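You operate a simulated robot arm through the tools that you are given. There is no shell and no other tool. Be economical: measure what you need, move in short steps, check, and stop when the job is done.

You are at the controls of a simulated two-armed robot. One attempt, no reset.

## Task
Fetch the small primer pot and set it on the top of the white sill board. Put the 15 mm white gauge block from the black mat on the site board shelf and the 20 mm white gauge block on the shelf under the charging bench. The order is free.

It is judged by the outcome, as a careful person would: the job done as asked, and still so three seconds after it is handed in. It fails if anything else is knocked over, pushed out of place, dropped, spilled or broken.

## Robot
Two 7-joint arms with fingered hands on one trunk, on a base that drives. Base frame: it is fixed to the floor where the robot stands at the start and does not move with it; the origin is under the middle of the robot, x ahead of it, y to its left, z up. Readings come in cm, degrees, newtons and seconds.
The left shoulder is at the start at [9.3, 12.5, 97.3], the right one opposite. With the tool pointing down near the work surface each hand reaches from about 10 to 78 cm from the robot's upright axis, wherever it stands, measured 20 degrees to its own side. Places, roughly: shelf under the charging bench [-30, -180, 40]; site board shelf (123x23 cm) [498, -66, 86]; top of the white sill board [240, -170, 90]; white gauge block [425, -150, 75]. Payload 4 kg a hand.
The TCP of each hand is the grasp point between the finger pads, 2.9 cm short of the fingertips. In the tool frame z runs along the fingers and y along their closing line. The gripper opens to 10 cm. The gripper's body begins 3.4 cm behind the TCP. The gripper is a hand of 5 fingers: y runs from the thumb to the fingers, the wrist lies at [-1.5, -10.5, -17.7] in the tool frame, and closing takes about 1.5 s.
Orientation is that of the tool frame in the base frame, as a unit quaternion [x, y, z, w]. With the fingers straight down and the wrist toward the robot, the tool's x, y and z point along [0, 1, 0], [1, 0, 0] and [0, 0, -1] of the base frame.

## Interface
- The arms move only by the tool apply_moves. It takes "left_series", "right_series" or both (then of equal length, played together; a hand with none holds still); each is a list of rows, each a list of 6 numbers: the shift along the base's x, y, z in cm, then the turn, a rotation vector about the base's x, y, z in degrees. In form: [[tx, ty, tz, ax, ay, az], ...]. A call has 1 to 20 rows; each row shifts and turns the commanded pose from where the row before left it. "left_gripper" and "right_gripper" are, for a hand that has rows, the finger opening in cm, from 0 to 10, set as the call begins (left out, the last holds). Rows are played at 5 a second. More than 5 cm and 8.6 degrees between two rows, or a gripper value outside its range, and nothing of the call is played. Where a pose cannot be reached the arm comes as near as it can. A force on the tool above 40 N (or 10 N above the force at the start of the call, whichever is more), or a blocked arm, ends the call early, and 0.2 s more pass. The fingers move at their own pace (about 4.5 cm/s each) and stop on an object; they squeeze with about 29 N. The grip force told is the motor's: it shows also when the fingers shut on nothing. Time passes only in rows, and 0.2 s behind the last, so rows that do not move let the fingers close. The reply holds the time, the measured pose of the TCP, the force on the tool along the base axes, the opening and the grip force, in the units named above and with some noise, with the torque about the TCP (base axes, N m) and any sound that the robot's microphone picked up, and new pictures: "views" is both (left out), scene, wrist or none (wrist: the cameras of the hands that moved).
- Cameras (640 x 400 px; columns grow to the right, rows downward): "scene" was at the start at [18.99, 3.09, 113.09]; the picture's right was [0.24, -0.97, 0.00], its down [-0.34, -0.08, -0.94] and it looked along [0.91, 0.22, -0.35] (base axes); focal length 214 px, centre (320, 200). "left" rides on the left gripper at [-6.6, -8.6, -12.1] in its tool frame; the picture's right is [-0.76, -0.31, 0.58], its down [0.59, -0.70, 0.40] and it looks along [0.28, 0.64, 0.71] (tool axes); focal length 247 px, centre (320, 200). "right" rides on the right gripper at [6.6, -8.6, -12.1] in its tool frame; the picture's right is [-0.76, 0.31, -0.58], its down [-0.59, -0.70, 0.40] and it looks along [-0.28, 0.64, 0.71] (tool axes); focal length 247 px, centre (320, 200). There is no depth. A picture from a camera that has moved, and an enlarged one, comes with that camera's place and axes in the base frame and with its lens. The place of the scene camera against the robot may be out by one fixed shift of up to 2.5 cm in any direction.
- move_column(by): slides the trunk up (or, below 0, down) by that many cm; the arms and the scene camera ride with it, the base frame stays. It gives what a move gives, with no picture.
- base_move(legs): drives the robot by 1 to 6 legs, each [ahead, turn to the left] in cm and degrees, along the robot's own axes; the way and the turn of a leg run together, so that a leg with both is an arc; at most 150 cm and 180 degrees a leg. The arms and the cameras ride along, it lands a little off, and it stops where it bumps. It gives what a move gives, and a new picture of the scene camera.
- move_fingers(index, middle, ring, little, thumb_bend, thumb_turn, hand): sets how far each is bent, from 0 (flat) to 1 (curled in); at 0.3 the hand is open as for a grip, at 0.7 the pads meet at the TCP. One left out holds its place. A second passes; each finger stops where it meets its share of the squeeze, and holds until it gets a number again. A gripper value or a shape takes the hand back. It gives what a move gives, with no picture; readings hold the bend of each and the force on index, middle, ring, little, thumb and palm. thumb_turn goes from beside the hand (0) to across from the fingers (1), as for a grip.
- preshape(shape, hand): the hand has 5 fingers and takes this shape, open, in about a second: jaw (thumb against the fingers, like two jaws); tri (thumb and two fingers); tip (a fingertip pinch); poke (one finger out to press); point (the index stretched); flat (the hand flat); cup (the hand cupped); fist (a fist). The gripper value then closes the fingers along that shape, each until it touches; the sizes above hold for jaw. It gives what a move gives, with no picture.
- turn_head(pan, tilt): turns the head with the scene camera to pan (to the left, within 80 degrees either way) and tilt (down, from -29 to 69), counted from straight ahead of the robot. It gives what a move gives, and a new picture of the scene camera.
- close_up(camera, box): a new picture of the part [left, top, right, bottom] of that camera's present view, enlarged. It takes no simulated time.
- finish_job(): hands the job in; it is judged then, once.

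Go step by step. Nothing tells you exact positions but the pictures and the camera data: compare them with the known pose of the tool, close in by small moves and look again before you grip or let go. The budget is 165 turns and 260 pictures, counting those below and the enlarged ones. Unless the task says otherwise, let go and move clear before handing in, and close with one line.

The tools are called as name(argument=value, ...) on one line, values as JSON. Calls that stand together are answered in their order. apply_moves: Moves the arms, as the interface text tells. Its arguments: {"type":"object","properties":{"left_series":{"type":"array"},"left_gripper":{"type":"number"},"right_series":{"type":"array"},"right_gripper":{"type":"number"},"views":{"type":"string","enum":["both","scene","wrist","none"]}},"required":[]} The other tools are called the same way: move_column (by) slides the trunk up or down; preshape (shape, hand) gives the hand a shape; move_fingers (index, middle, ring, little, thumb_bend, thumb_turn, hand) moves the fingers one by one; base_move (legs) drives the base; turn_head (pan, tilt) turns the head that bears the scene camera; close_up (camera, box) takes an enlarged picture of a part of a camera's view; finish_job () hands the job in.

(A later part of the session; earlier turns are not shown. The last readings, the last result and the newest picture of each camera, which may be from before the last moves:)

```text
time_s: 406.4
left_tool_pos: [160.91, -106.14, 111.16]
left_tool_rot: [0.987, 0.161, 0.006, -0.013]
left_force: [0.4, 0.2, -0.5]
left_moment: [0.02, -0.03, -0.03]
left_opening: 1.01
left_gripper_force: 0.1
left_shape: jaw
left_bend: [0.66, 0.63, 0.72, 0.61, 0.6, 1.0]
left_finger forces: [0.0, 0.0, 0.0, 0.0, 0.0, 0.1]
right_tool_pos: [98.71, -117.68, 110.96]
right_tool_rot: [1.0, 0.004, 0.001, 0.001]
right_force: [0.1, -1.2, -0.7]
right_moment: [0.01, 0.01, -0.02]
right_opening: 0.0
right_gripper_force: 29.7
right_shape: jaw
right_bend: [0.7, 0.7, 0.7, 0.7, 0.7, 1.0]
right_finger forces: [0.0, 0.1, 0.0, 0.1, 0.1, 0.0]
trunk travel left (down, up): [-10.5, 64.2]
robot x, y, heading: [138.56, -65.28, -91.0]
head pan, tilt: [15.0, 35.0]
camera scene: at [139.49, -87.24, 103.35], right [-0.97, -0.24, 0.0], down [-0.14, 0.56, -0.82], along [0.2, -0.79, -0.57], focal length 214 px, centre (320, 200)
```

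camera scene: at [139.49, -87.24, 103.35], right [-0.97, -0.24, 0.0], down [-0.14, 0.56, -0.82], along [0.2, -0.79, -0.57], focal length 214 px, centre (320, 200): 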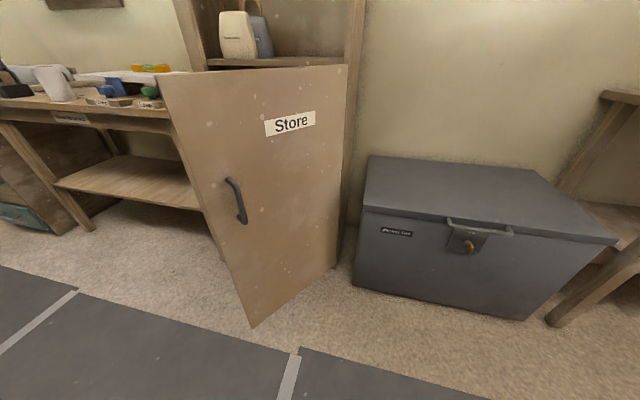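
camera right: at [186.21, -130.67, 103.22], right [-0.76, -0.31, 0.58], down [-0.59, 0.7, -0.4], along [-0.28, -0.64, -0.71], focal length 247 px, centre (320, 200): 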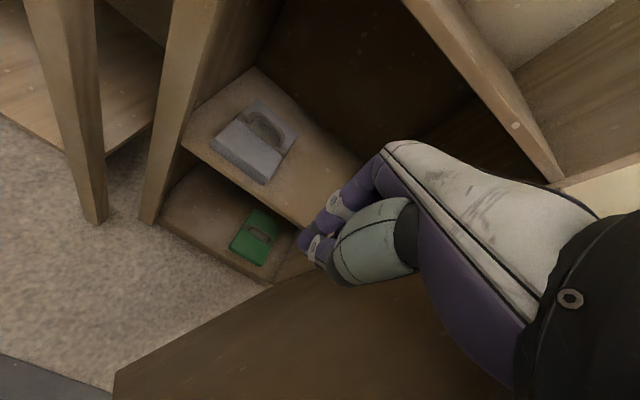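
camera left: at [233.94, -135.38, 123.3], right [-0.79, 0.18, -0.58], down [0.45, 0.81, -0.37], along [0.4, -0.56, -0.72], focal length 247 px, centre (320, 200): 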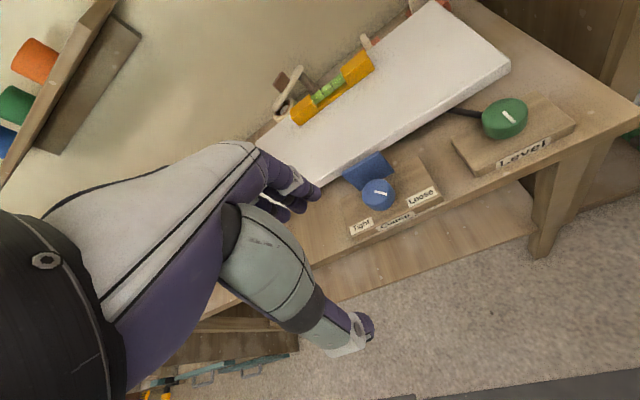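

Lower the left hand outside the door and push it closed.

apply_moves(left_series=[[1.5, -1, -3.6, 0, 0, 0], [1.5, -1, -3.6, 0, 0, 0], [1.5, -1, -3.6, 0, 0, 0], [1.5, -1, -3.6, 0, 0, 0], [1.5, -1, -3.6, 0, 0, 0], [1.5, -1, -3.6, 0, 0, 0], [1.5, -1, -3.6, 0, 0, 0]], views="none")

base_move(legs=[[24, 0]])

apply_moves(left_series=[[0.5, -2, 0, 0, 0, 0], [0.5, -2, 0, 0, 0, 0], [0.5, -2, 0, 0, 0, 0], [0.5, -2, 0, 0, 0, 0], [0.5, -2, 0, 0, 0, 0], [0, -2, 0, 0, 0, 0], [0, -2, 0, 0, 0, 0], [0, -2, 0, 0, 0, 0], [0, -1.5, 0, 0, 0, 0], [0, -1.5, 0, 0, 0, 0], [0, -1.5, 0, 0, 0, 0]], views="scene")

```text
time_s: 408.0
left_tool_pos: [171.63, -113.06, 85.85]
left_tool_rot: [0.987, 0.16, 0.006, -0.013]
left_force: [-0.5, 0.2, -0.5]
left_moment: [0.0, 0.01, 0.0]
left_opening: 1.0
left_gripper_force: 0.1
left_shape: jaw
left_bend: [0.66, 0.63, 0.72, 0.61, 0.6, 1.0]
left_finger forces: [0.0, 0.0, 0.1, 0.0, 0.0, 0.0]
right_tool_pos: [98.69, -117.72, 110.99]
right_tool_rot: [1.0, 0.004, 0.0, 0.002]
right_force: [0.5, 0.4, -0.8]
right_moment: [0.01, 0.0, 0.0]
right_opening: 0.0
right_gripper_force: 28.6
right_shape: jaw
right_bend: [0.7, 0.7, 0.7, 0.7, 0.7, 1.0]
right_finger forces: [0.1, 0.0, 0.0, 0.0, 0.0, 0.0]
trunk travel left (down, up): [-10.5, 64.2]
robot x, y, heading: [138.48, -64.99, -90.9]
head pan, tilt: [15.0, 35.0]
```

```text
time_s: 409.8
left_tool_pos: [171.21, -137.26, 85.98]
left_tool_rot: [0.987, 0.16, 0.007, -0.014]
left_force: [-0.3, 0.2, 0.4]
left_moment: [-0.01, 0.0, 0.01]
left_opening: 1.02
left_gripper_force: 0.1
left_shape: jaw
left_bend: [0.66, 0.63, 0.72, 0.61, 0.6, 1.0]
left_finger forces: [0.0, 0.0, 0.0, 0.0, 0.1, 0.1]
right_tool_pos: [98.21, -141.89, 111.11]
right_tool_rot: [1.0, 0.003, -0.001, 0.002]
right_force: [0.9, -0.6, -0.3]
right_moment: [0.01, 0.01, 0.01]
right_opening: 0.0
right_gripper_force: 28.6
right_shape: jaw
right_bend: [0.7, 0.7, 0.7, 0.7, 0.7, 1.0]
right_finger forces: [0.0, 0.0, 0.1, 0.0, 0.0, 0.1]
trunk travel left (down, up): [-10.5, 64.2]
robot x, y, heading: [138.73, -89.45, -90.9]
head pan, tilt: [15.0, 35.0]
camera scene: at [139.13, -111.39, 103.34], right [-0.97, -0.24, 0.0], down [-0.14, 0.56, -0.82], along [0.2, -0.79, -0.57], focal length 214 px, centre (320, 200)
```

scene: 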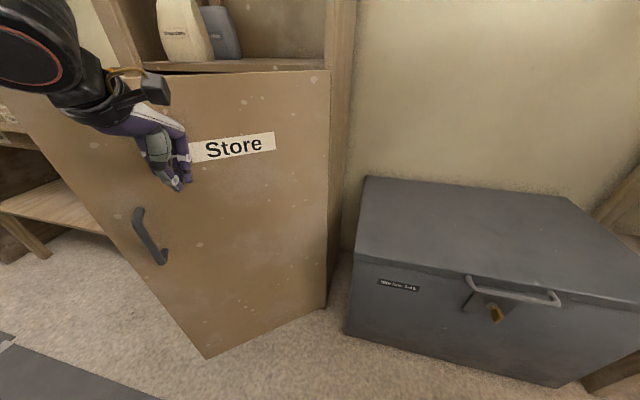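

```text
time_s: 412.1
left_tool_pos: [173.62, -157.67, 86.1]
left_tool_rot: [0.987, 0.159, 0.006, -0.013]
left_force: [0.4, 0.0, -0.6]
left_moment: [-0.03, 0.02, 0.0]
left_opening: 1.05
left_gripper_force: 0.1
left_shape: jaw
left_bend: [0.66, 0.63, 0.72, 0.61, 0.6, 1.0]
left_finger forces: [0.0, 0.0, 0.0, 0.0, 0.0, 0.0]
right_tool_pos: [98.27, -141.92, 111.08]
right_tool_rot: [1.0, 0.003, 0.0, 0.002]
right_force: [-0.2, -0.2, 0.4]
right_moment: [-0.03, 0.02, 0.02]
right_opening: 0.01
right_gripper_force: 29.3
right_shape: jaw
right_bend: [0.7, 0.7, 0.7, 0.7, 0.7, 1.0]
right_finger forces: [0.0, 0.0, 0.0, 0.0, 0.0, 0.0]
trunk travel left (down, up): [-10.5, 64.2]
robot x, y, heading: [138.62, -89.37, -90.8]
head pan, tilt: [15.0, 35.0]
camera scene: at [139.13, -111.38, 103.34], right [-0.97, -0.24, 0.0], down [-0.14, 0.56, -0.82], along [0.2, -0.79, -0.57], focal length 214 px, centre (320, 200)
```

scene: 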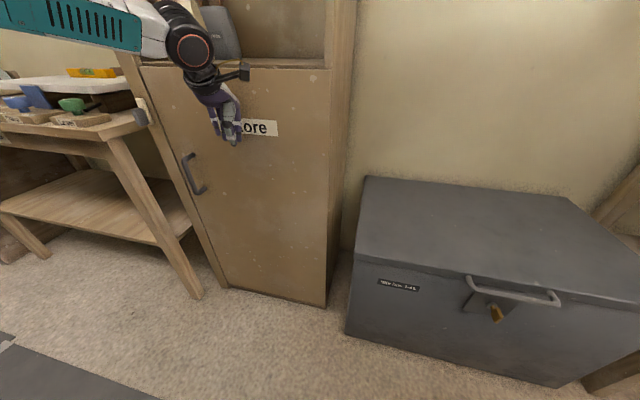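

Nearly shut; push the last bit and read the chest label while here.

apply_moves(left_series=[[0, -1, 0, 0, 0, 0], [0, -1, 0, 0, 0, 0], [0, -1, 0, 0, 0, 0], [0, -0.7, 0, 0, 0, 0], [0, 0, 0, 0, 0, 0]], views="none")

close_up(camera="scene", box=[370, 270, 430, 300])

```text
time_s: 412.8
left_tool_pos: [173.63, -158.91, 86.04]
left_tool_rot: [0.987, 0.16, 0.008, -0.019]
left_force: [0.5, 26.5, 7.7]
left_moment: [-1.67, -0.03, 0.01]
left_opening: 1.01
left_gripper_force: 0.0
left_shape: jaw
left_bend: [0.65, 0.65, 0.72, 0.61, 0.6, 1.0]
left_finger forces: [22.7, 3.8, 0.0, 0.0, 0.1, 0.0]
right_tool_pos: [98.22, -141.31, 111.42]
right_tool_rot: [1.0, 0.004, 0.0, 0.004]
right_force: [0.0, 0.7, 0.6]
right_moment: [0.01, 0.0, -0.01]
right_opening: 0.0
right_gripper_force: 29.2
right_shape: jaw
right_bend: [0.7, 0.7, 0.7, 0.7, 0.7, 1.0]
right_finger forces: [0.0, 0.2, 0.1, 0.1, 0.1, 0.0]
trunk travel left (down, up): [-10.5, 64.2]
robot x, y, heading: [138.86, -89.52, -91.2]
head pan, tilt: [15.0, 35.0]
stopped in row 3 (left hand): the force on the tool passed its limit at 52 N (the readings are from after the stop); the commanded pose is now the measured one
```

```text
10.67 times, centred on (400, 285) of scene
camera zoom: at [139.1, -110.92, 103.47], right [-0.97, -0.24, 0.0], down [-0.14, 0.55, -0.82], along [0.2, -0.8, -0.57], focal length 2288 px, centre (-533, -707)
```

zoom: 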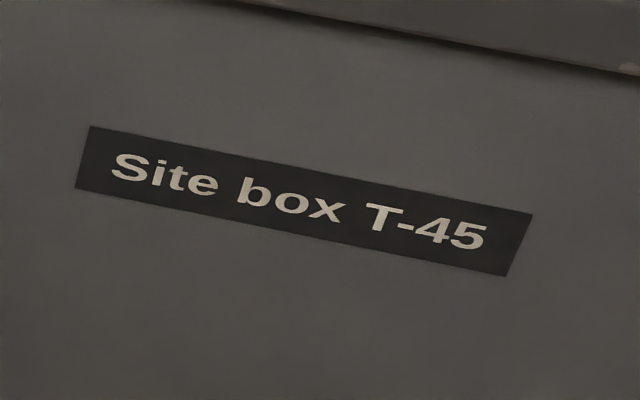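

The Store is closed. Next, inspect the crate and drawers under the shaker closely.

apply_moves(left_series=[[0, 4, 0, 0, 0, 0], [0, 4, 2, 0, 0, 0], [0, 4, 3, 0, 0, 0], [0, 4, 3, 0, 0, 0], [0, 4, 3, 0, 0, 0], [0, 4, 3, 0, 0, 0]], left_gripper=9, views="none")

turn_head(pan=0, tilt=40)

base_move(legs=[[-22, 0], [0, 91], [140, 0], [80, 0], [0, -90], [14, 0]])

```text
time_s: 414.2
left_tool_pos: [173.67, -135.4, 99.85]
left_tool_rot: [0.987, 0.159, 0.007, -0.021]
left_force: [1.2, 0.0, -0.3]
left_moment: [-0.01, -0.03, 0.02]
left_opening: 8.98
left_gripper_force: 0.0
left_shape: jaw
left_bend: [0.34, 0.31, 0.26, 0.33, 0.3, 0.98]
left_finger forces: [0.0, 0.0, 0.1, 0.0, 0.0, 0.0]
right_tool_pos: [98.23, -141.69, 111.2]
right_tool_rot: [1.0, 0.003, 0.0, 0.002]
right_force: [0.1, 0.7, -0.6]
right_moment: [0.03, 0.01, 0.01]
right_opening: 0.0
right_gripper_force: 29.7
right_shape: jaw
right_bend: [0.7, 0.7, 0.7, 0.7, 0.7, 1.0]
right_finger forces: [0.0, 0.1, 0.0, 0.1, 0.0, 0.1]
trunk travel left (down, up): [-10.5, 64.2]
robot x, y, heading: [138.69, -89.5, -90.9]
head pan, tilt: [15.0, 35.0]
```

```text
time_s: 415.0
left_tool_pos: [173.63, -135.56, 99.76]
left_tool_rot: [0.987, 0.16, 0.007, -0.021]
left_force: [0.0, 0.1, 0.4]
left_moment: [-0.01, 0.02, -0.02]
left_opening: 8.99
left_gripper_force: 0.1
left_shape: jaw
left_bend: [0.34, 0.31, 0.26, 0.33, 0.3, 0.98]
left_finger forces: [0.0, 0.0, 0.1, 0.1, 0.0, 0.0]
right_tool_pos: [98.23, -141.8, 111.1]
right_tool_rot: [1.0, 0.004, 0.0, 0.002]
right_force: [-0.2, 0.7, 0.0]
right_moment: [-0.01, 0.02, -0.02]
right_opening: 0.0
right_gripper_force: 29.0
right_shape: jaw
right_bend: [0.7, 0.7, 0.7, 0.7, 0.7, 1.0]
right_finger forces: [0.0, 0.0, 0.1, 0.1, 0.0, 0.0]
trunk travel left (down, up): [-10.5, 64.2]
robot x, y, heading: [138.74, -89.38, -90.9]
head pan, tilt: [0.0, 40.0]
camera scene: at [136.87, -111.26, 102.59], right [-1.0, 0.01, 0.0], down [0.01, 0.64, -0.77], along [-0.01, -0.77, -0.64], focal length 214 px, centre (320, 200)
```

scene: 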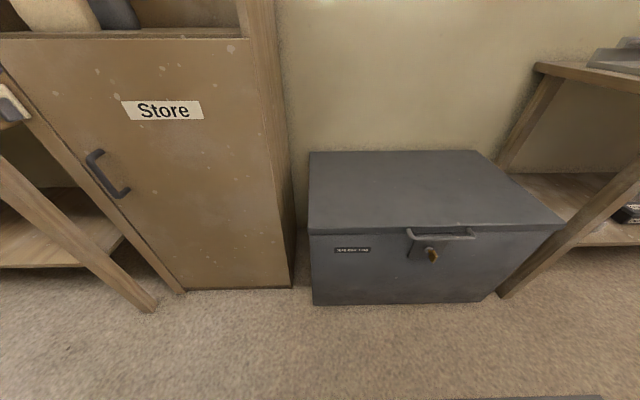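

```text
time_s: 436.0
left_tool_pos: [395.6, -121.68, 99.85]
left_tool_rot: [0.985, 0.171, 0.007, -0.02]
left_force: [-1.3, -0.2, -0.3]
left_moment: [0.02, -0.05, 0.02]
left_opening: 8.98
left_gripper_force: 0.0
left_shape: jaw
left_bend: [0.34, 0.31, 0.26, 0.33, 0.3, 0.98]
left_finger forces: [0.0, 0.1, 0.1, 0.0, 0.0, 0.1]
right_tool_pos: [320.5, -129.53, 111.14]
right_tool_rot: [1.0, 0.015, 0.0, 0.003]
right_force: [-0.5, 0.6, -0.3]
right_moment: [-0.04, -0.01, 0.02]
right_opening: 0.0
right_gripper_force: 29.1
right_shape: jaw
right_bend: [0.7, 0.7, 0.7, 0.7, 0.7, 1.0]
right_finger forces: [0.0, 0.1, 0.0, 0.0, 0.0, 0.0]
trunk travel left (down, up): [-10.5, 64.2]
robot x, y, heading: [359.64, -76.26, -89.3]
head pan, tilt: [0.0, 40.0]
camera scene: at [358.42, -98.14, 102.63], right [-1.0, -0.01, 0.0], down [-0.01, 0.64, -0.77], along [0.01, -0.77, -0.64], focal length 214 px, centre (320, 200)
```

scene: 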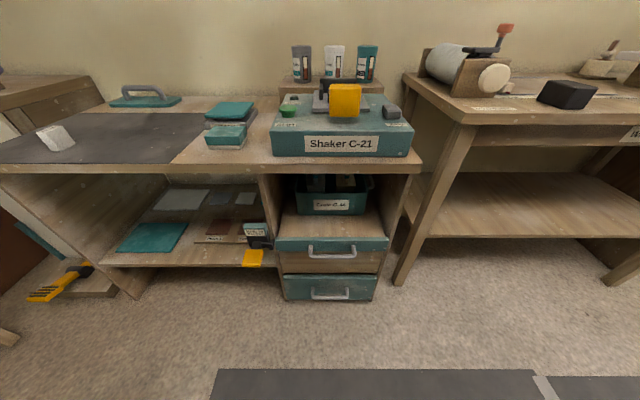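

close_up(camera="scene", box=[276, 35, 396, 95])

close_up(camera="scene", box=[270, 165, 400, 305])

```text
5.33 times, centred on (336, 65) of scene
camera zoom: at [358.42, -98.14, 102.63], right [-1.0, -0.01, 0.0], down [-0.01, 0.64, -0.77], along [0.01, -0.77, -0.64], focal length 1144 px, centre (235, 920)
```

zoom: 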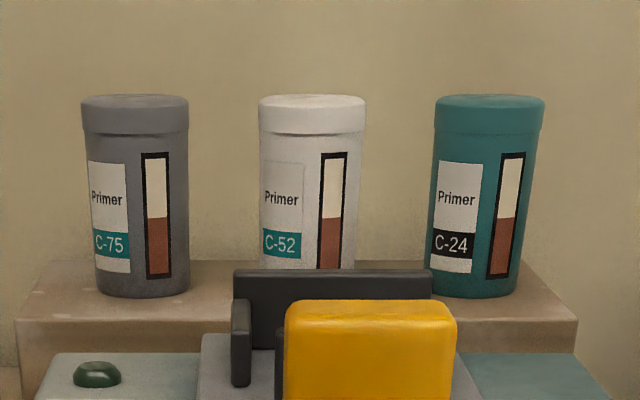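

```text
2.86 times, centred on (335, 235) of scene
camera zoom: at [358.42, -98.14, 102.63], right [-1.0, -0.01, 0.0], down [-0.01, 0.64, -0.77], along [0.01, -0.77, -0.64], focal length 613 px, centre (277, 100)
```

zoom: 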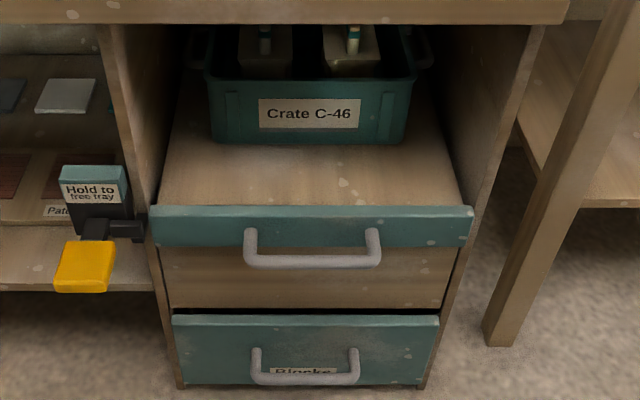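

All three primer pots are the same size, and the drawer is labelled "Blanks/Blocks". The unexplored part is the far end of the corridor (pump bench, sink, stool with a blue pot). Drive there.

turn_head(pan=12, tilt=25)

base_move(legs=[[0, -92], [150, 0], [150, 0], [140, 0], [60, 0]])

close_up(camera="scene", box=[160, 80, 400, 230])

```text
time_s: 436.8
left_tool_pos: [395.82, -121.62, 99.91]
left_tool_rot: [0.985, 0.171, 0.007, -0.021]
left_force: [0.3, -0.1, -0.1]
left_moment: [0.0, 0.02, 0.0]
left_opening: 8.99
left_gripper_force: 0.1
left_shape: jaw
left_bend: [0.34, 0.31, 0.26, 0.33, 0.3, 0.98]
left_finger forces: [0.1, 0.0, 0.0, 0.1, 0.0, 0.0]
right_tool_pos: [320.51, -129.49, 111.13]
right_tool_rot: [1.0, 0.015, 0.001, 0.002]
right_force: [0.1, 0.3, -0.2]
right_moment: [0.03, -0.02, 0.03]
right_opening: 0.0
right_gripper_force: 29.5
right_shape: jaw
right_bend: [0.7, 0.7, 0.7, 0.7, 0.7, 1.0]
right_finger forces: [0.0, 0.0, 0.0, 0.0, 0.1, 0.1]
trunk travel left (down, up): [-10.5, 64.2]
robot x, y, heading: [359.3, -76.12, -89.2]
head pan, tilt: [12.0, 25.0]
camera scene: at [360.34, -98.69, 104.92], right [-0.98, -0.22, 0.0], down [-0.09, 0.41, -0.91], along [0.2, -0.88, -0.42], focal length 214 px, centre (320, 200)
```

scene: 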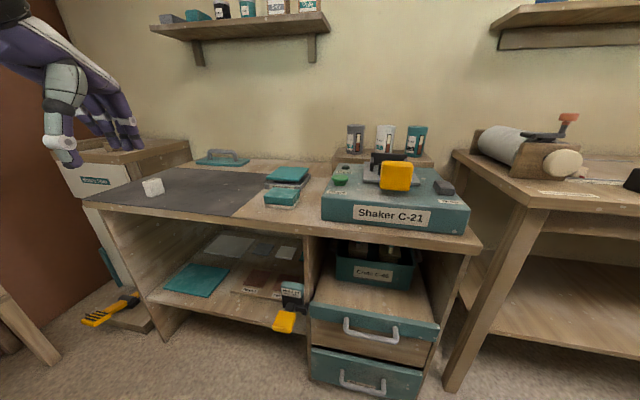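

```text
time_s: 460.1
left_tool_pos: [-99.55, -100.42, 99.68]
left_tool_rot: [0.81, -0.586, 0.02, -0.01]
left_force: [-0.2, -0.5, -0.4]
left_moment: [-0.02, -0.02, -0.01]
left_opening: 8.96
left_gripper_force: 0.1
left_shape: jaw
left_bend: [0.34, 0.31, 0.26, 0.33, 0.3, 0.98]
left_finger forces: [0.0, 0.1, 0.1, 0.0, 0.0, 0.1]
right_tool_pos: [-104.72, -25.23, 111.3]
right_tool_rot: [0.709, -0.705, 0.0, -0.002]
right_force: [3.4, -3.1, -0.1]
right_moment: [0.17, 0.23, -0.07]
right_opening: 0.0
right_gripper_force: 28.3
right_shape: jaw
right_bend: [0.7, 0.7, 0.7, 0.7, 0.7, 1.0]
right_finger forces: [0.1, 0.0, 0.5, 1.9, 0.1, 3.2]
trunk travel left (down, up): [-10.5, 64.2]
robot x, y, heading: [-53.22, -65.4, 179.0]
head pan, tilt: [12.0, 25.0]
stopped in leg 4: the force on the tool passed its limit at 125 N (the readings are from after the stop); the commanded pose is now the measured one
camera scene: at [-77.9, -66.32, 104.94], right [-0.19, 0.98, 0.0], down [0.41, 0.08, -0.91], along [-0.89, -0.17, -0.42], focal length 214 px, centre (320, 200)
```

scene: 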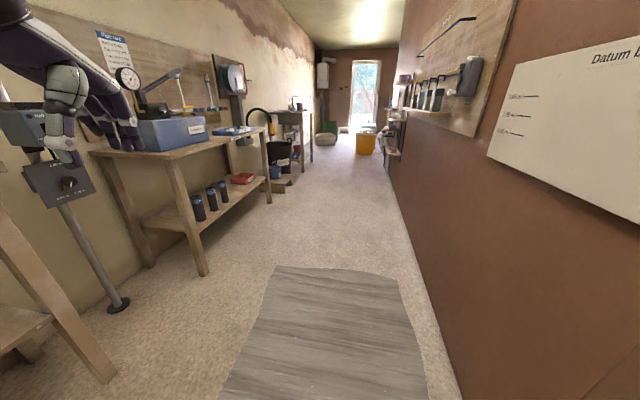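

```text
2.67 times, centred on (280, 155) of scene
camera zoom: at [-77.9, -66.32, 104.94], right [-0.19, 0.98, 0.0], down [0.41, 0.08, -0.91], along [-0.89, -0.17, -0.42], focal length 572 px, centre (427, 320)
```

zoom: 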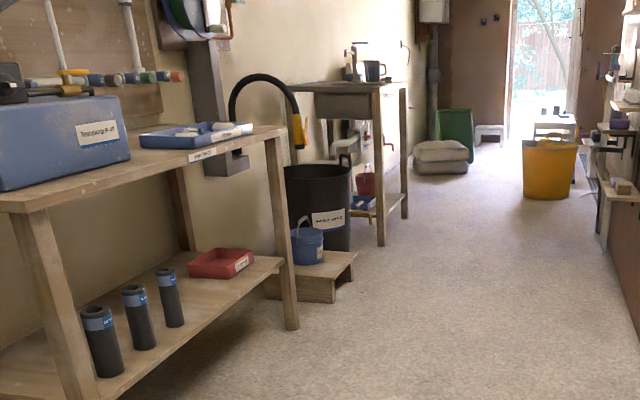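

My right hand brushed the partition wall; back off, tuck it in, and go further with more clearance.

base_move(legs=[[-8, 0]])

apply_moves(right_series=[[2, -4, 0, 0, 0, 0], [2, -4, 0, 0, 0, 0], [2, -4, 0, 0, 0, 0], [2, -4, 0, 0, 0, 0], [2, -4, 0, 0, 0, 0], [0, -3, 0, 0, 0, 0]], views="none")

base_move(legs=[[40, 14], [110, -13], [40, 0]])

```text
time_s: 461.2
left_tool_pos: [-91.64, -100.53, 99.67]
left_tool_rot: [0.81, -0.586, 0.02, -0.009]
left_force: [0.3, -0.1, -0.2]
left_moment: [0.03, 0.01, 0.01]
left_opening: 8.98
left_gripper_force: 0.1
left_shape: jaw
left_bend: [0.34, 0.31, 0.26, 0.33, 0.3, 0.98]
left_finger forces: [0.0, 0.0, 0.1, 0.1, 0.0, 0.0]
right_tool_pos: [-96.62, -25.22, 111.3]
right_tool_rot: [0.708, -0.707, 0.003, -0.002]
right_force: [1.3, 0.2, 0.3]
right_moment: [0.02, 0.01, 0.0]
right_opening: 0.0
right_gripper_force: 29.1
right_shape: jaw
right_bend: [0.7, 0.7, 0.7, 0.7, 0.7, 1.0]
right_finger forces: [0.0, 0.0, 0.0, 0.0, 0.0, 0.0]
trunk travel left (down, up): [-10.5, 64.2]
robot x, y, heading: [-45.03, -65.94, 179.0]
head pan, tilt: [12.0, 25.0]
camera scene: at [-69.85, -66.4, 104.95], right [-0.19, 0.98, 0.0], down [0.41, 0.08, -0.91], along [-0.89, -0.17, -0.42], focal length 214 px, centre (320, 200)
```

scene: 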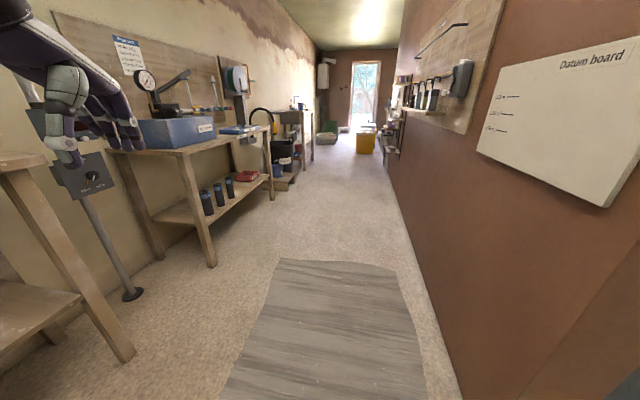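

```text
time_s: 462.6
left_tool_pos: [-91.66, -100.68, 99.58]
left_tool_rot: [0.81, -0.586, 0.02, -0.011]
left_force: [0.4, 0.5, 0.5]
left_moment: [0.02, 0.0, 0.01]
left_opening: 8.98
left_gripper_force: 0.1
left_shape: jaw
left_bend: [0.34, 0.31, 0.26, 0.33, 0.3, 0.98]
left_finger forces: [0.0, 0.0, 0.0, 0.0, 0.0, 0.0]
right_tool_pos: [-86.59, -48.18, 111.31]
right_tool_rot: [-0.707, 0.707, -0.002, 0.003]
right_force: [-0.5, 0.3, 0.1]
right_moment: [0.0, 0.02, 0.0]
right_opening: 0.0
right_gripper_force: 28.7
right_shape: jaw
right_bend: [0.7, 0.7, 0.7, 0.7, 0.7, 1.0]
right_finger forces: [0.0, 0.1, 0.0, 0.0, 0.0, 0.0]
trunk travel left (down, up): [-10.5, 64.2]
robot x, y, heading: [-45.35, -65.79, 179.0]
head pan, tilt: [12.0, 25.0]
```

```text
time_s: 472.4
left_tool_pos: [-279.78, -118.59, 99.76]
left_tool_rot: [0.817, -0.576, 0.02, -0.011]
left_force: [0.2, 0.0, -0.4]
left_moment: [0.0, 0.0, 0.03]
left_opening: 8.98
left_gripper_force: 0.2
left_shape: jaw
left_bend: [0.34, 0.31, 0.26, 0.33, 0.3, 0.98]
left_finger forces: [0.1, 0.0, 0.0, 0.0, 0.0, 0.0]
right_tool_pos: [-276.2, -66.03, 111.24]
right_tool_rot: [0.716, -0.698, 0.003, -0.003]
right_force: [-0.1, -0.3, 0.4]
right_moment: [0.01, -0.02, 0.0]
right_opening: 0.01
right_gripper_force: 28.8
right_shape: jaw
right_bend: [0.7, 0.7, 0.7, 0.7, 0.7, 1.0]
right_finger forces: [0.0, 0.0, 0.1, 0.0, 0.0, 0.0]
trunk travel left (down, up): [-10.5, 64.2]
robot x, y, heading: [-233.95, -82.73, -179.3]
head pan, tilt: [12.0, 25.0]
camera scene: at [-258.88, -83.8, 104.92], right [-0.22, 0.98, 0.0], down [0.41, 0.09, -0.91], along [-0.88, -0.2, -0.42], focal length 214 px, centre (320, 200)
```

scene: 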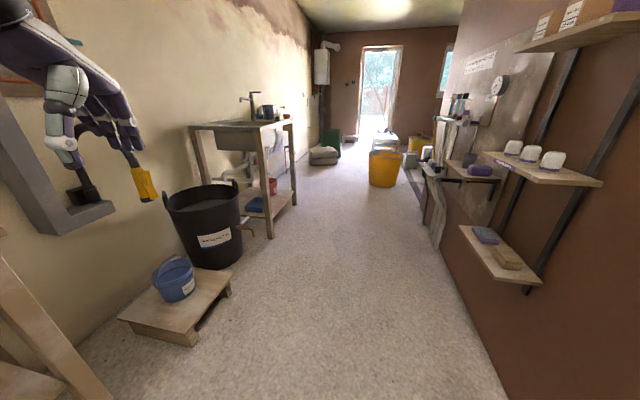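

There are small white pots on wall shelves at right. Zoom.

close_up(camera="scene", box=[410, 90, 620, 221])

turn_head(pan=-50, tilt=15)

```text
3.05 times, centred on (515, 156) of scene
camera zoom: at [-258.88, -83.8, 104.92], right [-0.22, 0.98, 0.0], down [0.41, 0.09, -0.91], along [-0.88, -0.2, -0.42], focal length 654 px, centre (-274, 336)
```

zoom: 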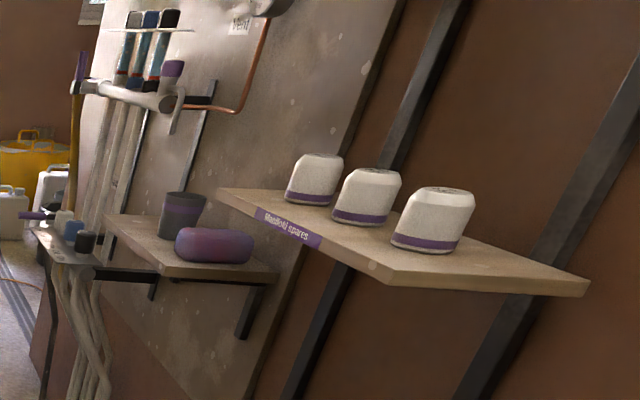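

```text
time_s: 473.8
left_tool_pos: [-279.77, -118.73, 99.67]
left_tool_rot: [0.817, -0.576, 0.02, -0.011]
left_force: [0.3, 0.3, 0.4]
left_moment: [-0.02, 0.04, 0.03]
left_opening: 8.96
left_gripper_force: 0.1
left_shape: jaw
left_bend: [0.34, 0.31, 0.26, 0.33, 0.3, 0.98]
left_finger forces: [0.0, 0.0, 0.1, 0.0, 0.0, 0.0]
right_tool_pos: [-276.04, -65.97, 111.22]
right_tool_rot: [0.716, -0.698, 0.003, -0.003]
right_force: [-0.5, -0.1, 0.1]
right_moment: [0.03, -0.01, 0.0]
right_opening: 0.01
right_gripper_force: 29.0
right_shape: jaw
right_bend: [0.7, 0.7, 0.7, 0.7, 0.7, 1.0]
right_finger forces: [0.0, 0.0, 0.0, 0.1, 0.0, 0.0]
trunk travel left (down, up): [-10.5, 64.2]
robot x, y, heading: [-234.41, -82.26, -179.6]
head pan, tilt: [-50.0, 15.0]
camera scene: at [-255.93, -74.71, 106.55], right [0.76, 0.65, 0.0], down [0.17, -0.2, -0.97], along [-0.63, 0.73, -0.26], focal length 214 px, centre (320, 200)
```

scene: 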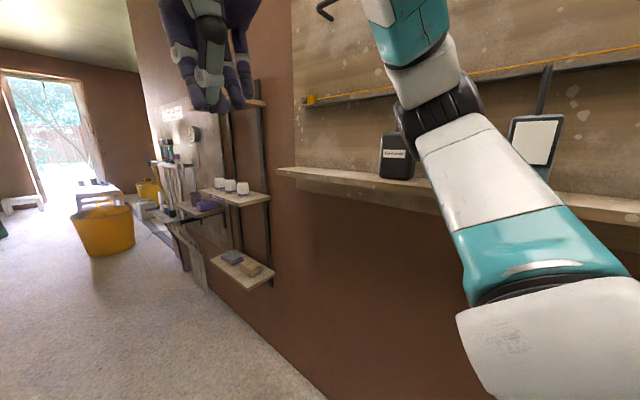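

There is a grey pot with a purple band near a purple sponge further on. Drive closer and zoom.

base_move(legs=[[85, 0]])

close_up(camera="scene", box=[140, 110, 460, 310])

```text
time_s: 478.3
left_tool_pos: [-364.8, -119.17, 99.71]
left_tool_rot: [0.816, -0.577, 0.02, -0.011]
left_force: [-0.4, -0.3, 0.5]
left_moment: [-0.02, 0.04, 0.0]
left_opening: 8.99
left_gripper_force: 0.0
left_shape: jaw
left_bend: [0.34, 0.31, 0.26, 0.33, 0.3, 0.98]
left_finger forces: [0.0, 0.0, 0.0, 0.0, 0.0, 0.0]
right_tool_pos: [-361.23, -66.58, 111.38]
right_tool_rot: [0.717, -0.697, 0.003, -0.002]
right_force: [-0.4, 0.0, 0.0]
right_moment: [-0.01, -0.01, 0.01]
right_opening: 0.0
right_gripper_force: 29.2
right_shape: jaw
right_bend: [0.7, 0.7, 0.7, 0.7, 0.7, 1.0]
right_finger forces: [0.0, 0.0, 0.0, 0.0, 0.1, 0.0]
trunk travel left (down, up): [-10.5, 64.2]
robot x, y, heading: [-319.34, -83.57, -179.6]
head pan, tilt: [-50.0, 15.0]
camera scene: at [-341.01, -75.33, 106.55], right [0.76, 0.65, 0.0], down [0.17, -0.2, -0.97], along [-0.63, 0.74, -0.26], focal length 214 px, centre (320, 200)
```

scene: 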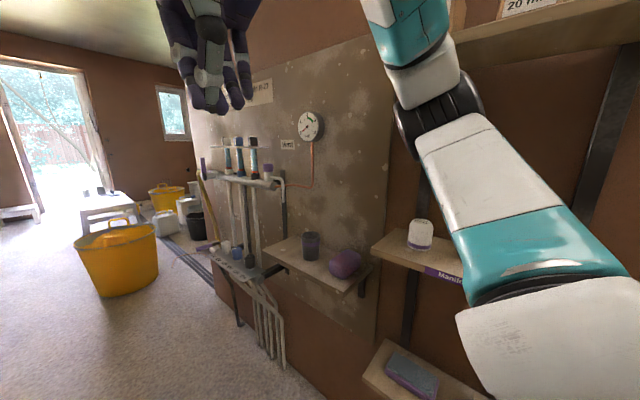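

```text
2.00 times, centred on (300, 210) of scene
camera zoom: at [-341.01, -75.33, 106.55], right [0.76, 0.65, 0.0], down [0.17, -0.2, -0.97], along [-0.63, 0.74, -0.26], focal length 429 px, centre (360, 180)
```

zoom: 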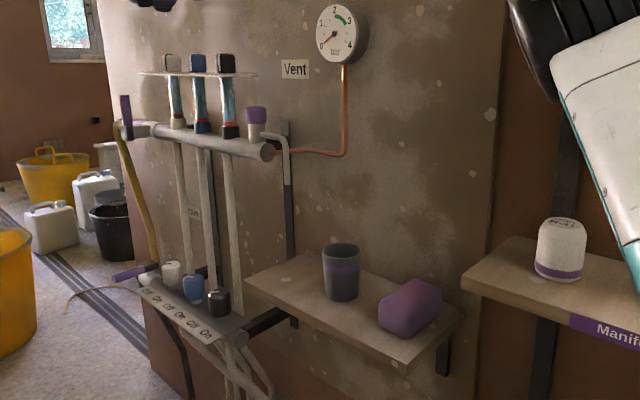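

That's a heating manifold with a mug and sponge. One more look a little further on, round the partition end.

base_move(legs=[[75, 0]])

```text
time_s: 482.1
left_tool_pos: [-437.07, -120.11, 99.48]
left_tool_rot: [0.816, -0.578, 0.018, -0.011]
left_force: [-0.4, -0.3, 0.7]
left_moment: [0.01, -0.03, -0.02]
left_opening: 8.99
left_gripper_force: 0.1
left_shape: jaw
left_bend: [0.34, 0.31, 0.26, 0.33, 0.3, 0.98]
left_finger forces: [0.0, 0.0, 0.0, 0.1, 0.0, 0.0]
right_tool_pos: [-433.25, -68.0, 111.39]
right_tool_rot: [0.719, -0.695, -0.002, -0.005]
right_force: [-0.5, -0.1, 0.1]
right_moment: [0.01, 0.02, -0.01]
right_opening: 0.0
right_gripper_force: 29.1
right_shape: jaw
right_bend: [0.7, 0.7, 0.7, 0.7, 0.7, 1.0]
right_finger forces: [0.0, 0.1, 0.1, 0.0, 0.0, 0.0]
trunk travel left (down, up): [-10.5, 64.2]
robot x, y, heading: [-391.68, -83.6, -179.7]
head pan, tilt: [-50.0, 15.0]
stopped in leg 1: the robot was blocked; the commanded pose is now the measured one
camera scene: at [-413.15, -76.25, 106.54], right [0.76, 0.65, 0.0], down [0.17, -0.19, -0.97], along [-0.62, 0.74, -0.25], focal length 214 px, centre (320, 200)
```

scene: 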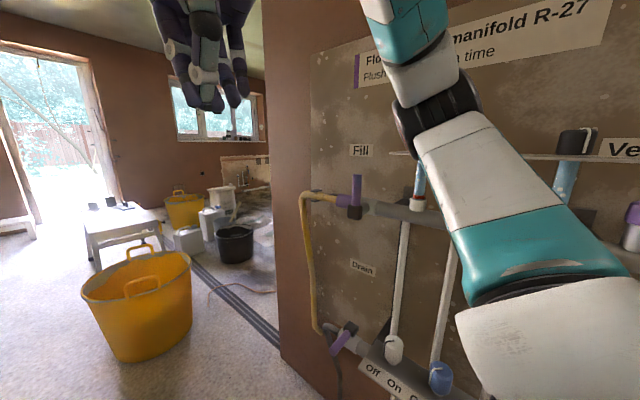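

Blocked here; reverse out all the way and check the lower shelf of the first bench, where two knobbed pots stand.

turn_head(pan=0, tilt=40)

base_move(legs=[[-150, 0], [-150, 0], [-135, 0], [0, -88]])

close_up(camera="scene", box=[200, 180, 440, 330])

```text
time_s: 483.3
left_tool_pos: [-437.12, -119.87, 99.44]
left_tool_rot: [0.816, -0.578, 0.019, -0.012]
left_force: [0.2, -0.7, 0.2]
left_moment: [-0.01, -0.01, 0.04]
left_opening: 9.01
left_gripper_force: 0.1
left_shape: jaw
left_bend: [0.34, 0.31, 0.26, 0.33, 0.3, 0.98]
left_finger forces: [0.1, 0.0, 0.0, 0.0, 0.1, 0.0]
right_tool_pos: [-433.23, -67.94, 111.41]
right_tool_rot: [0.718, -0.696, -0.003, -0.006]
right_force: [-0.4, 0.0, -1.0]
right_moment: [0.0, -0.01, -0.01]
right_opening: 0.0
right_gripper_force: 28.8
right_shape: jaw
right_bend: [0.7, 0.7, 0.7, 0.7, 0.7, 1.0]
right_finger forces: [0.0, 0.0, 0.0, 0.1, 0.0, 0.1]
trunk travel left (down, up): [-10.5, 64.2]
robot x, y, heading: [-391.7, -83.6, -179.5]
head pan, tilt: [0.0, 40.0]
camera scene: at [-415.62, -83.45, 102.6], right [0.0, 1.0, 0.01], down [0.64, 0.01, -0.77], along [-0.77, 0.0, -0.64], focal length 214 px, centre (320, 200)
```

scene: 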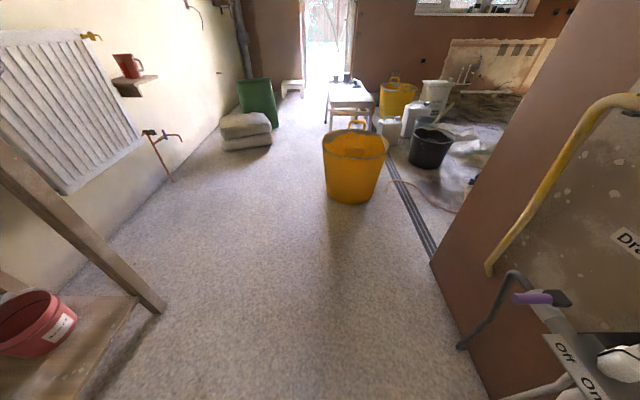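

```text
time_s: 484.3
left_tool_pos: [-435.32, -119.9, 99.77]
left_tool_rot: [0.816, -0.578, 0.018, -0.01]
left_force: [-0.5, -1.4, 0.1]
left_moment: [0.0, -0.01, 0.02]
left_opening: 9.0
left_gripper_force: 0.1
left_shape: jaw
left_bend: [0.34, 0.31, 0.26, 0.33, 0.3, 0.98]
left_finger forces: [0.0, 0.1, 0.1, 0.1, 0.1, 0.0]
right_tool_pos: [-431.33, -67.85, 111.52]
right_tool_rot: [0.719, -0.695, -0.006, -0.004]
right_force: [-0.6, 0.9, 0.3]
right_moment: [-0.01, 0.02, -0.01]
right_opening: 0.02
right_gripper_force: 29.0
right_shape: jaw
right_bend: [0.7, 0.7, 0.7, 0.7, 0.7, 1.0]
right_finger forces: [0.0, 0.0, 0.0, 0.0, 0.0, 0.1]
trunk travel left (down, up): [-10.5, 64.2]
robot x, y, heading: [-389.4, -83.82, -179.9]
head pan, tilt: [0.0, 40.0]
stopped in leg 1: the robot was blocked; the commanded pose is now the measured one
camera scene: at [-413.86, -83.2, 102.65], right [0.0, 1.0, 0.0], down [0.64, 0.01, -0.77], along [-0.77, 0.0, -0.64], focal length 214 px, centre (320, 200)
```

scene: 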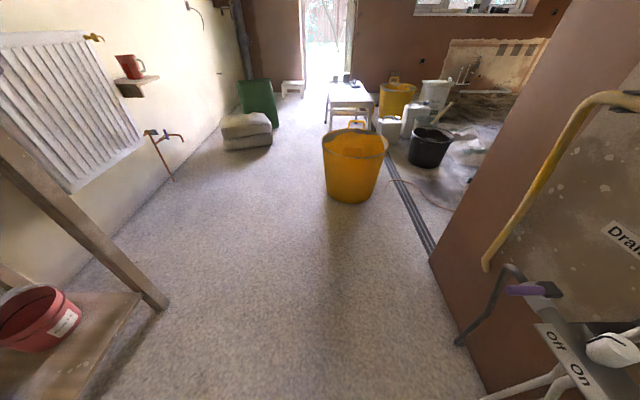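

```text
2.67 times, centred on (320, 255) of scene
camera zoom: at [-413.86, -83.2, 102.65], right [0.0, 1.0, 0.0], down [0.64, 0.01, -0.77], along [-0.77, 0.0, -0.64], focal length 572 px, centre (320, 53)
```

zoom: 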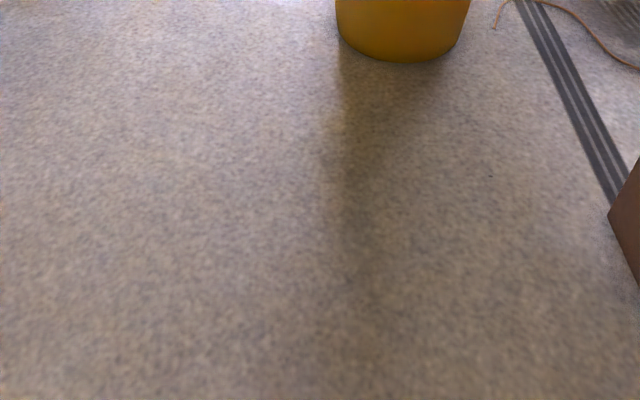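

Wedged between something. Look to the sides to see what I'm touching.

turn_head(pan=75, tilt=35)

turn_head(pan=-75, tilt=35)

```text
time_s: 485.8
left_tool_pos: [-435.45, -119.83, 99.78]
left_tool_rot: [0.816, -0.578, 0.019, -0.011]
left_force: [-1.1, 1.2, 0.3]
left_moment: [0.0, 0.02, 0.0]
left_opening: 9.0
left_gripper_force: 0.1
left_shape: jaw
left_bend: [0.34, 0.31, 0.26, 0.33, 0.3, 0.98]
left_finger forces: [0.0, 0.0, 0.0, 0.0, 0.0, 0.0]
right_tool_pos: [-431.43, -67.83, 111.54]
right_tool_rot: [0.719, -0.695, -0.004, -0.004]
right_force: [0.1, 0.1, 0.2]
right_moment: [0.0, -0.04, -0.04]
right_opening: 0.02
right_gripper_force: 29.0
right_shape: jaw
right_bend: [0.7, 0.7, 0.7, 0.7, 0.7, 1.0]
right_finger forces: [0.1, 0.0, 0.1, 0.1, 0.0, 0.1]
trunk travel left (down, up): [-10.5, 64.2]
robot x, y, heading: [-389.84, -83.33, -179.7]
head pan, tilt: [75.0, 35.0]
camera scene: at [-407.61, -91.74, 103.37], right [-0.97, 0.25, 0.0], down [0.14, 0.56, -0.82], along [-0.21, -0.79, -0.58], focal length 214 px, centre (320, 200)
```

scene: 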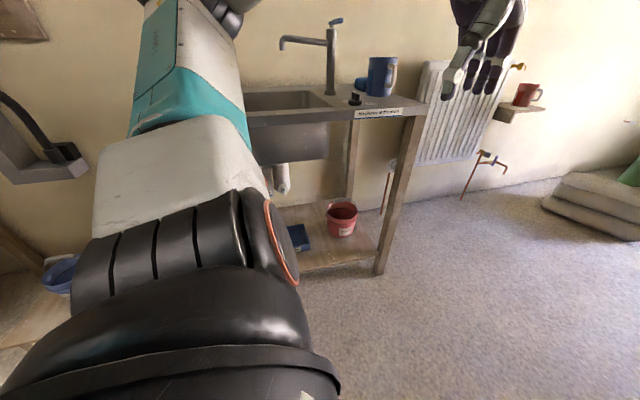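

```text
time_s: 488.1
left_tool_pos: [-435.19, -119.89, 99.63]
left_tool_rot: [0.815, -0.579, 0.019, -0.011]
left_force: [0.0, -0.6, 0.9]
left_moment: [0.02, 0.01, 0.0]
left_opening: 9.0
left_gripper_force: 0.0
left_shape: jaw
left_bend: [0.34, 0.31, 0.26, 0.33, 0.3, 0.98]
left_finger forces: [0.0, 0.0, 0.0, 0.1, 0.0, 0.1]
right_tool_pos: [-431.43, -67.91, 111.48]
right_tool_rot: [0.719, -0.695, -0.004, -0.005]
right_force: [-0.3, 0.0, 0.2]
right_moment: [0.01, 0.03, -0.03]
right_opening: 0.01
right_gripper_force: 28.8
right_shape: jaw
right_bend: [0.7, 0.7, 0.7, 0.7, 0.7, 1.0]
right_finger forces: [0.0, 0.1, 0.1, 0.0, 0.0, 0.0]
trunk travel left (down, up): [-10.5, 64.2]
robot x, y, heading: [-390.2, -83.36, -179.7]
head pan, tilt: [-75.0, 35.0]
camera scene: at [-407.69, -74.76, 103.43], right [0.96, 0.26, 0.0], down [0.15, -0.55, -0.82], along [-0.22, 0.79, -0.57], focal length 214 px, centre (320, 200)
```

scene: 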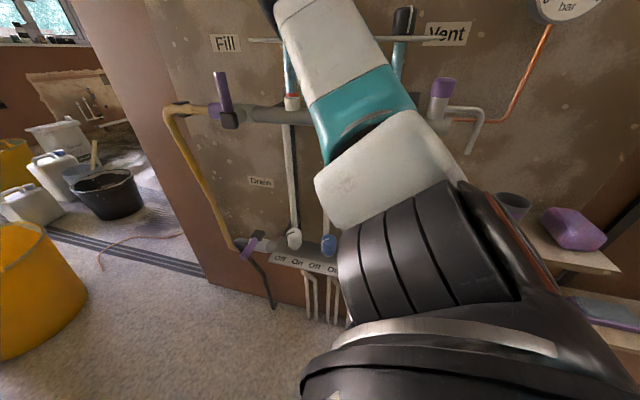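

The elbows are snug between the shelf/manifold and the sink. Raise the trunk to lift them clear, then back out; also zoom on the red pot under the sink beforehand.

move_column(by=40)

turn_head(pan=75, tilt=50)

```text
time_s: 492.0
left_tool_pos: [-435.56, -119.63, 139.65]
left_tool_rot: [0.816, -0.578, 0.02, -0.009]
left_force: [0.3, 0.0, 0.2]
left_moment: [0.0, 0.01, -0.01]
left_opening: 8.98
left_gripper_force: 0.1
left_shape: jaw
left_bend: [0.34, 0.31, 0.26, 0.33, 0.3, 0.98]
left_finger forces: [0.0, 0.1, 0.0, 0.1, 0.1, 0.0]
right_tool_pos: [-431.62, -67.4, 151.37]
right_tool_rot: [0.719, -0.695, -0.002, -0.003]
right_force: [-0.1, 0.3, -0.1]
right_moment: [-0.02, 0.03, -0.02]
right_opening: 0.0
right_gripper_force: 28.7
right_shape: jaw
right_bend: [0.7, 0.7, 0.7, 0.7, 0.7, 1.0]
right_finger forces: [0.0, 0.0, 0.0, 0.0, 0.1, 0.1]
trunk travel left (down, up): [-50.5, 24.2]
robot x, y, heading: [-389.87, -83.72, -179.6]
head pan, tilt: [-75.0, 35.0]
```

```text
time_s: 494.3
left_tool_pos: [-435.67, -119.65, 139.64]
left_tool_rot: [0.815, -0.578, 0.02, -0.009]
left_force: [-0.4, 0.2, -0.2]
left_moment: [-0.02, 0.03, -0.01]
left_opening: 8.98
left_gripper_force: 0.1
left_shape: jaw
left_bend: [0.34, 0.31, 0.26, 0.33, 0.3, 0.98]
left_finger forces: [0.0, 0.1, 0.0, 0.0, 0.0, 0.0]
right_tool_pos: [-431.68, -67.44, 151.38]
right_tool_rot: [0.719, -0.695, -0.002, -0.004]
right_force: [0.4, -0.6, 0.4]
right_moment: [-0.01, 0.0, -0.01]
right_opening: 0.03
right_gripper_force: 28.4
right_shape: jaw
right_bend: [0.7, 0.7, 0.7, 0.7, 0.7, 1.0]
right_finger forces: [0.1, 0.1, 0.1, 0.0, 0.0, 0.0]
trunk travel left (down, up): [-50.5, 24.2]
robot x, y, heading: [-389.87, -83.84, -179.6]
head pan, tilt: [75.0, 50.0]
camera scene: at [-396.55, -90.27, 142.32], right [-0.97, 0.25, 0.0], down [0.2, 0.74, -0.64], along [-0.16, -0.62, -0.77], focal length 214 px, centre (320, 200)
```

scene: 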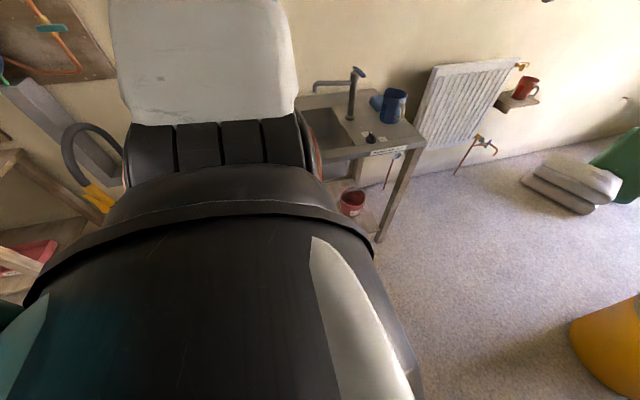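

close_up(camera="scene", box=[325, 180, 381, 220])

base_move(legs=[[-60, 0]])

```text
10.00 times, centred on (353, 200) of scene
camera zoom: at [-396.55, -90.27, 142.32], right [-0.97, 0.25, 0.0], down [0.2, 0.74, -0.64], along [-0.16, -0.62, -0.77], focal length 2145 px, centre (-10, 200)
```

zoom: 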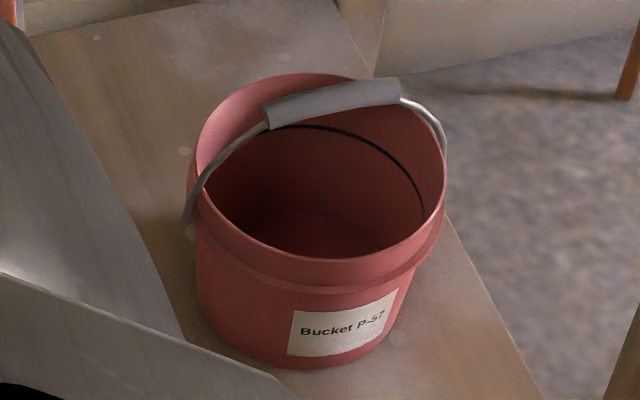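

```text
time_s: 497.7
left_tool_pos: [-375.47, -119.05, 139.65]
left_tool_rot: [0.813, -0.582, 0.018, -0.009]
left_force: [0.3, 0.8, -0.5]
left_moment: [0.02, -0.01, 0.0]
left_opening: 8.98
left_gripper_force: 0.1
left_shape: jaw
left_bend: [0.34, 0.31, 0.26, 0.33, 0.3, 0.98]
left_finger forces: [0.0, 0.0, 0.0, 0.0, 0.0, 0.0]
right_tool_pos: [-371.14, -67.0, 151.41]
right_tool_rot: [0.716, -0.698, -0.003, -0.004]
right_force: [-0.6, -0.7, 0.3]
right_moment: [-0.02, 0.0, 0.02]
right_opening: 0.0
right_gripper_force: 29.5
right_shape: jaw
right_bend: [0.7, 0.7, 0.7, 0.7, 0.7, 1.0]
right_finger forces: [0.1, 0.0, 0.0, 0.1, 0.1, 0.0]
trunk travel left (down, up): [-50.5, 24.2]
robot x, y, heading: [-329.42, -83.69, 179.8]
head pan, tilt: [75.0, 50.0]
camera scene: at [-336.28, -90.17, 142.32], right [-0.96, 0.26, 0.0], down [0.2, 0.74, -0.64], along [-0.17, -0.62, -0.77], focal length 214 px, centre (320, 200)
```

scene: 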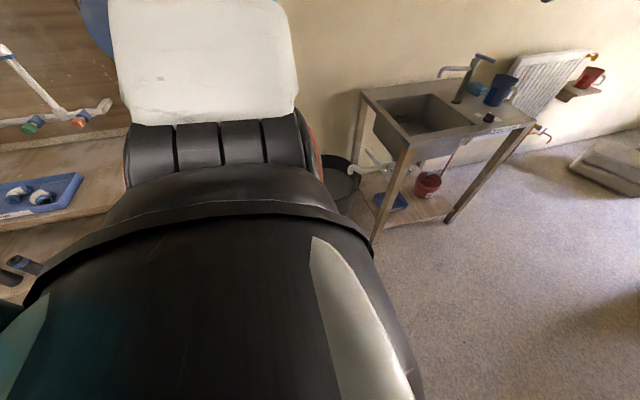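

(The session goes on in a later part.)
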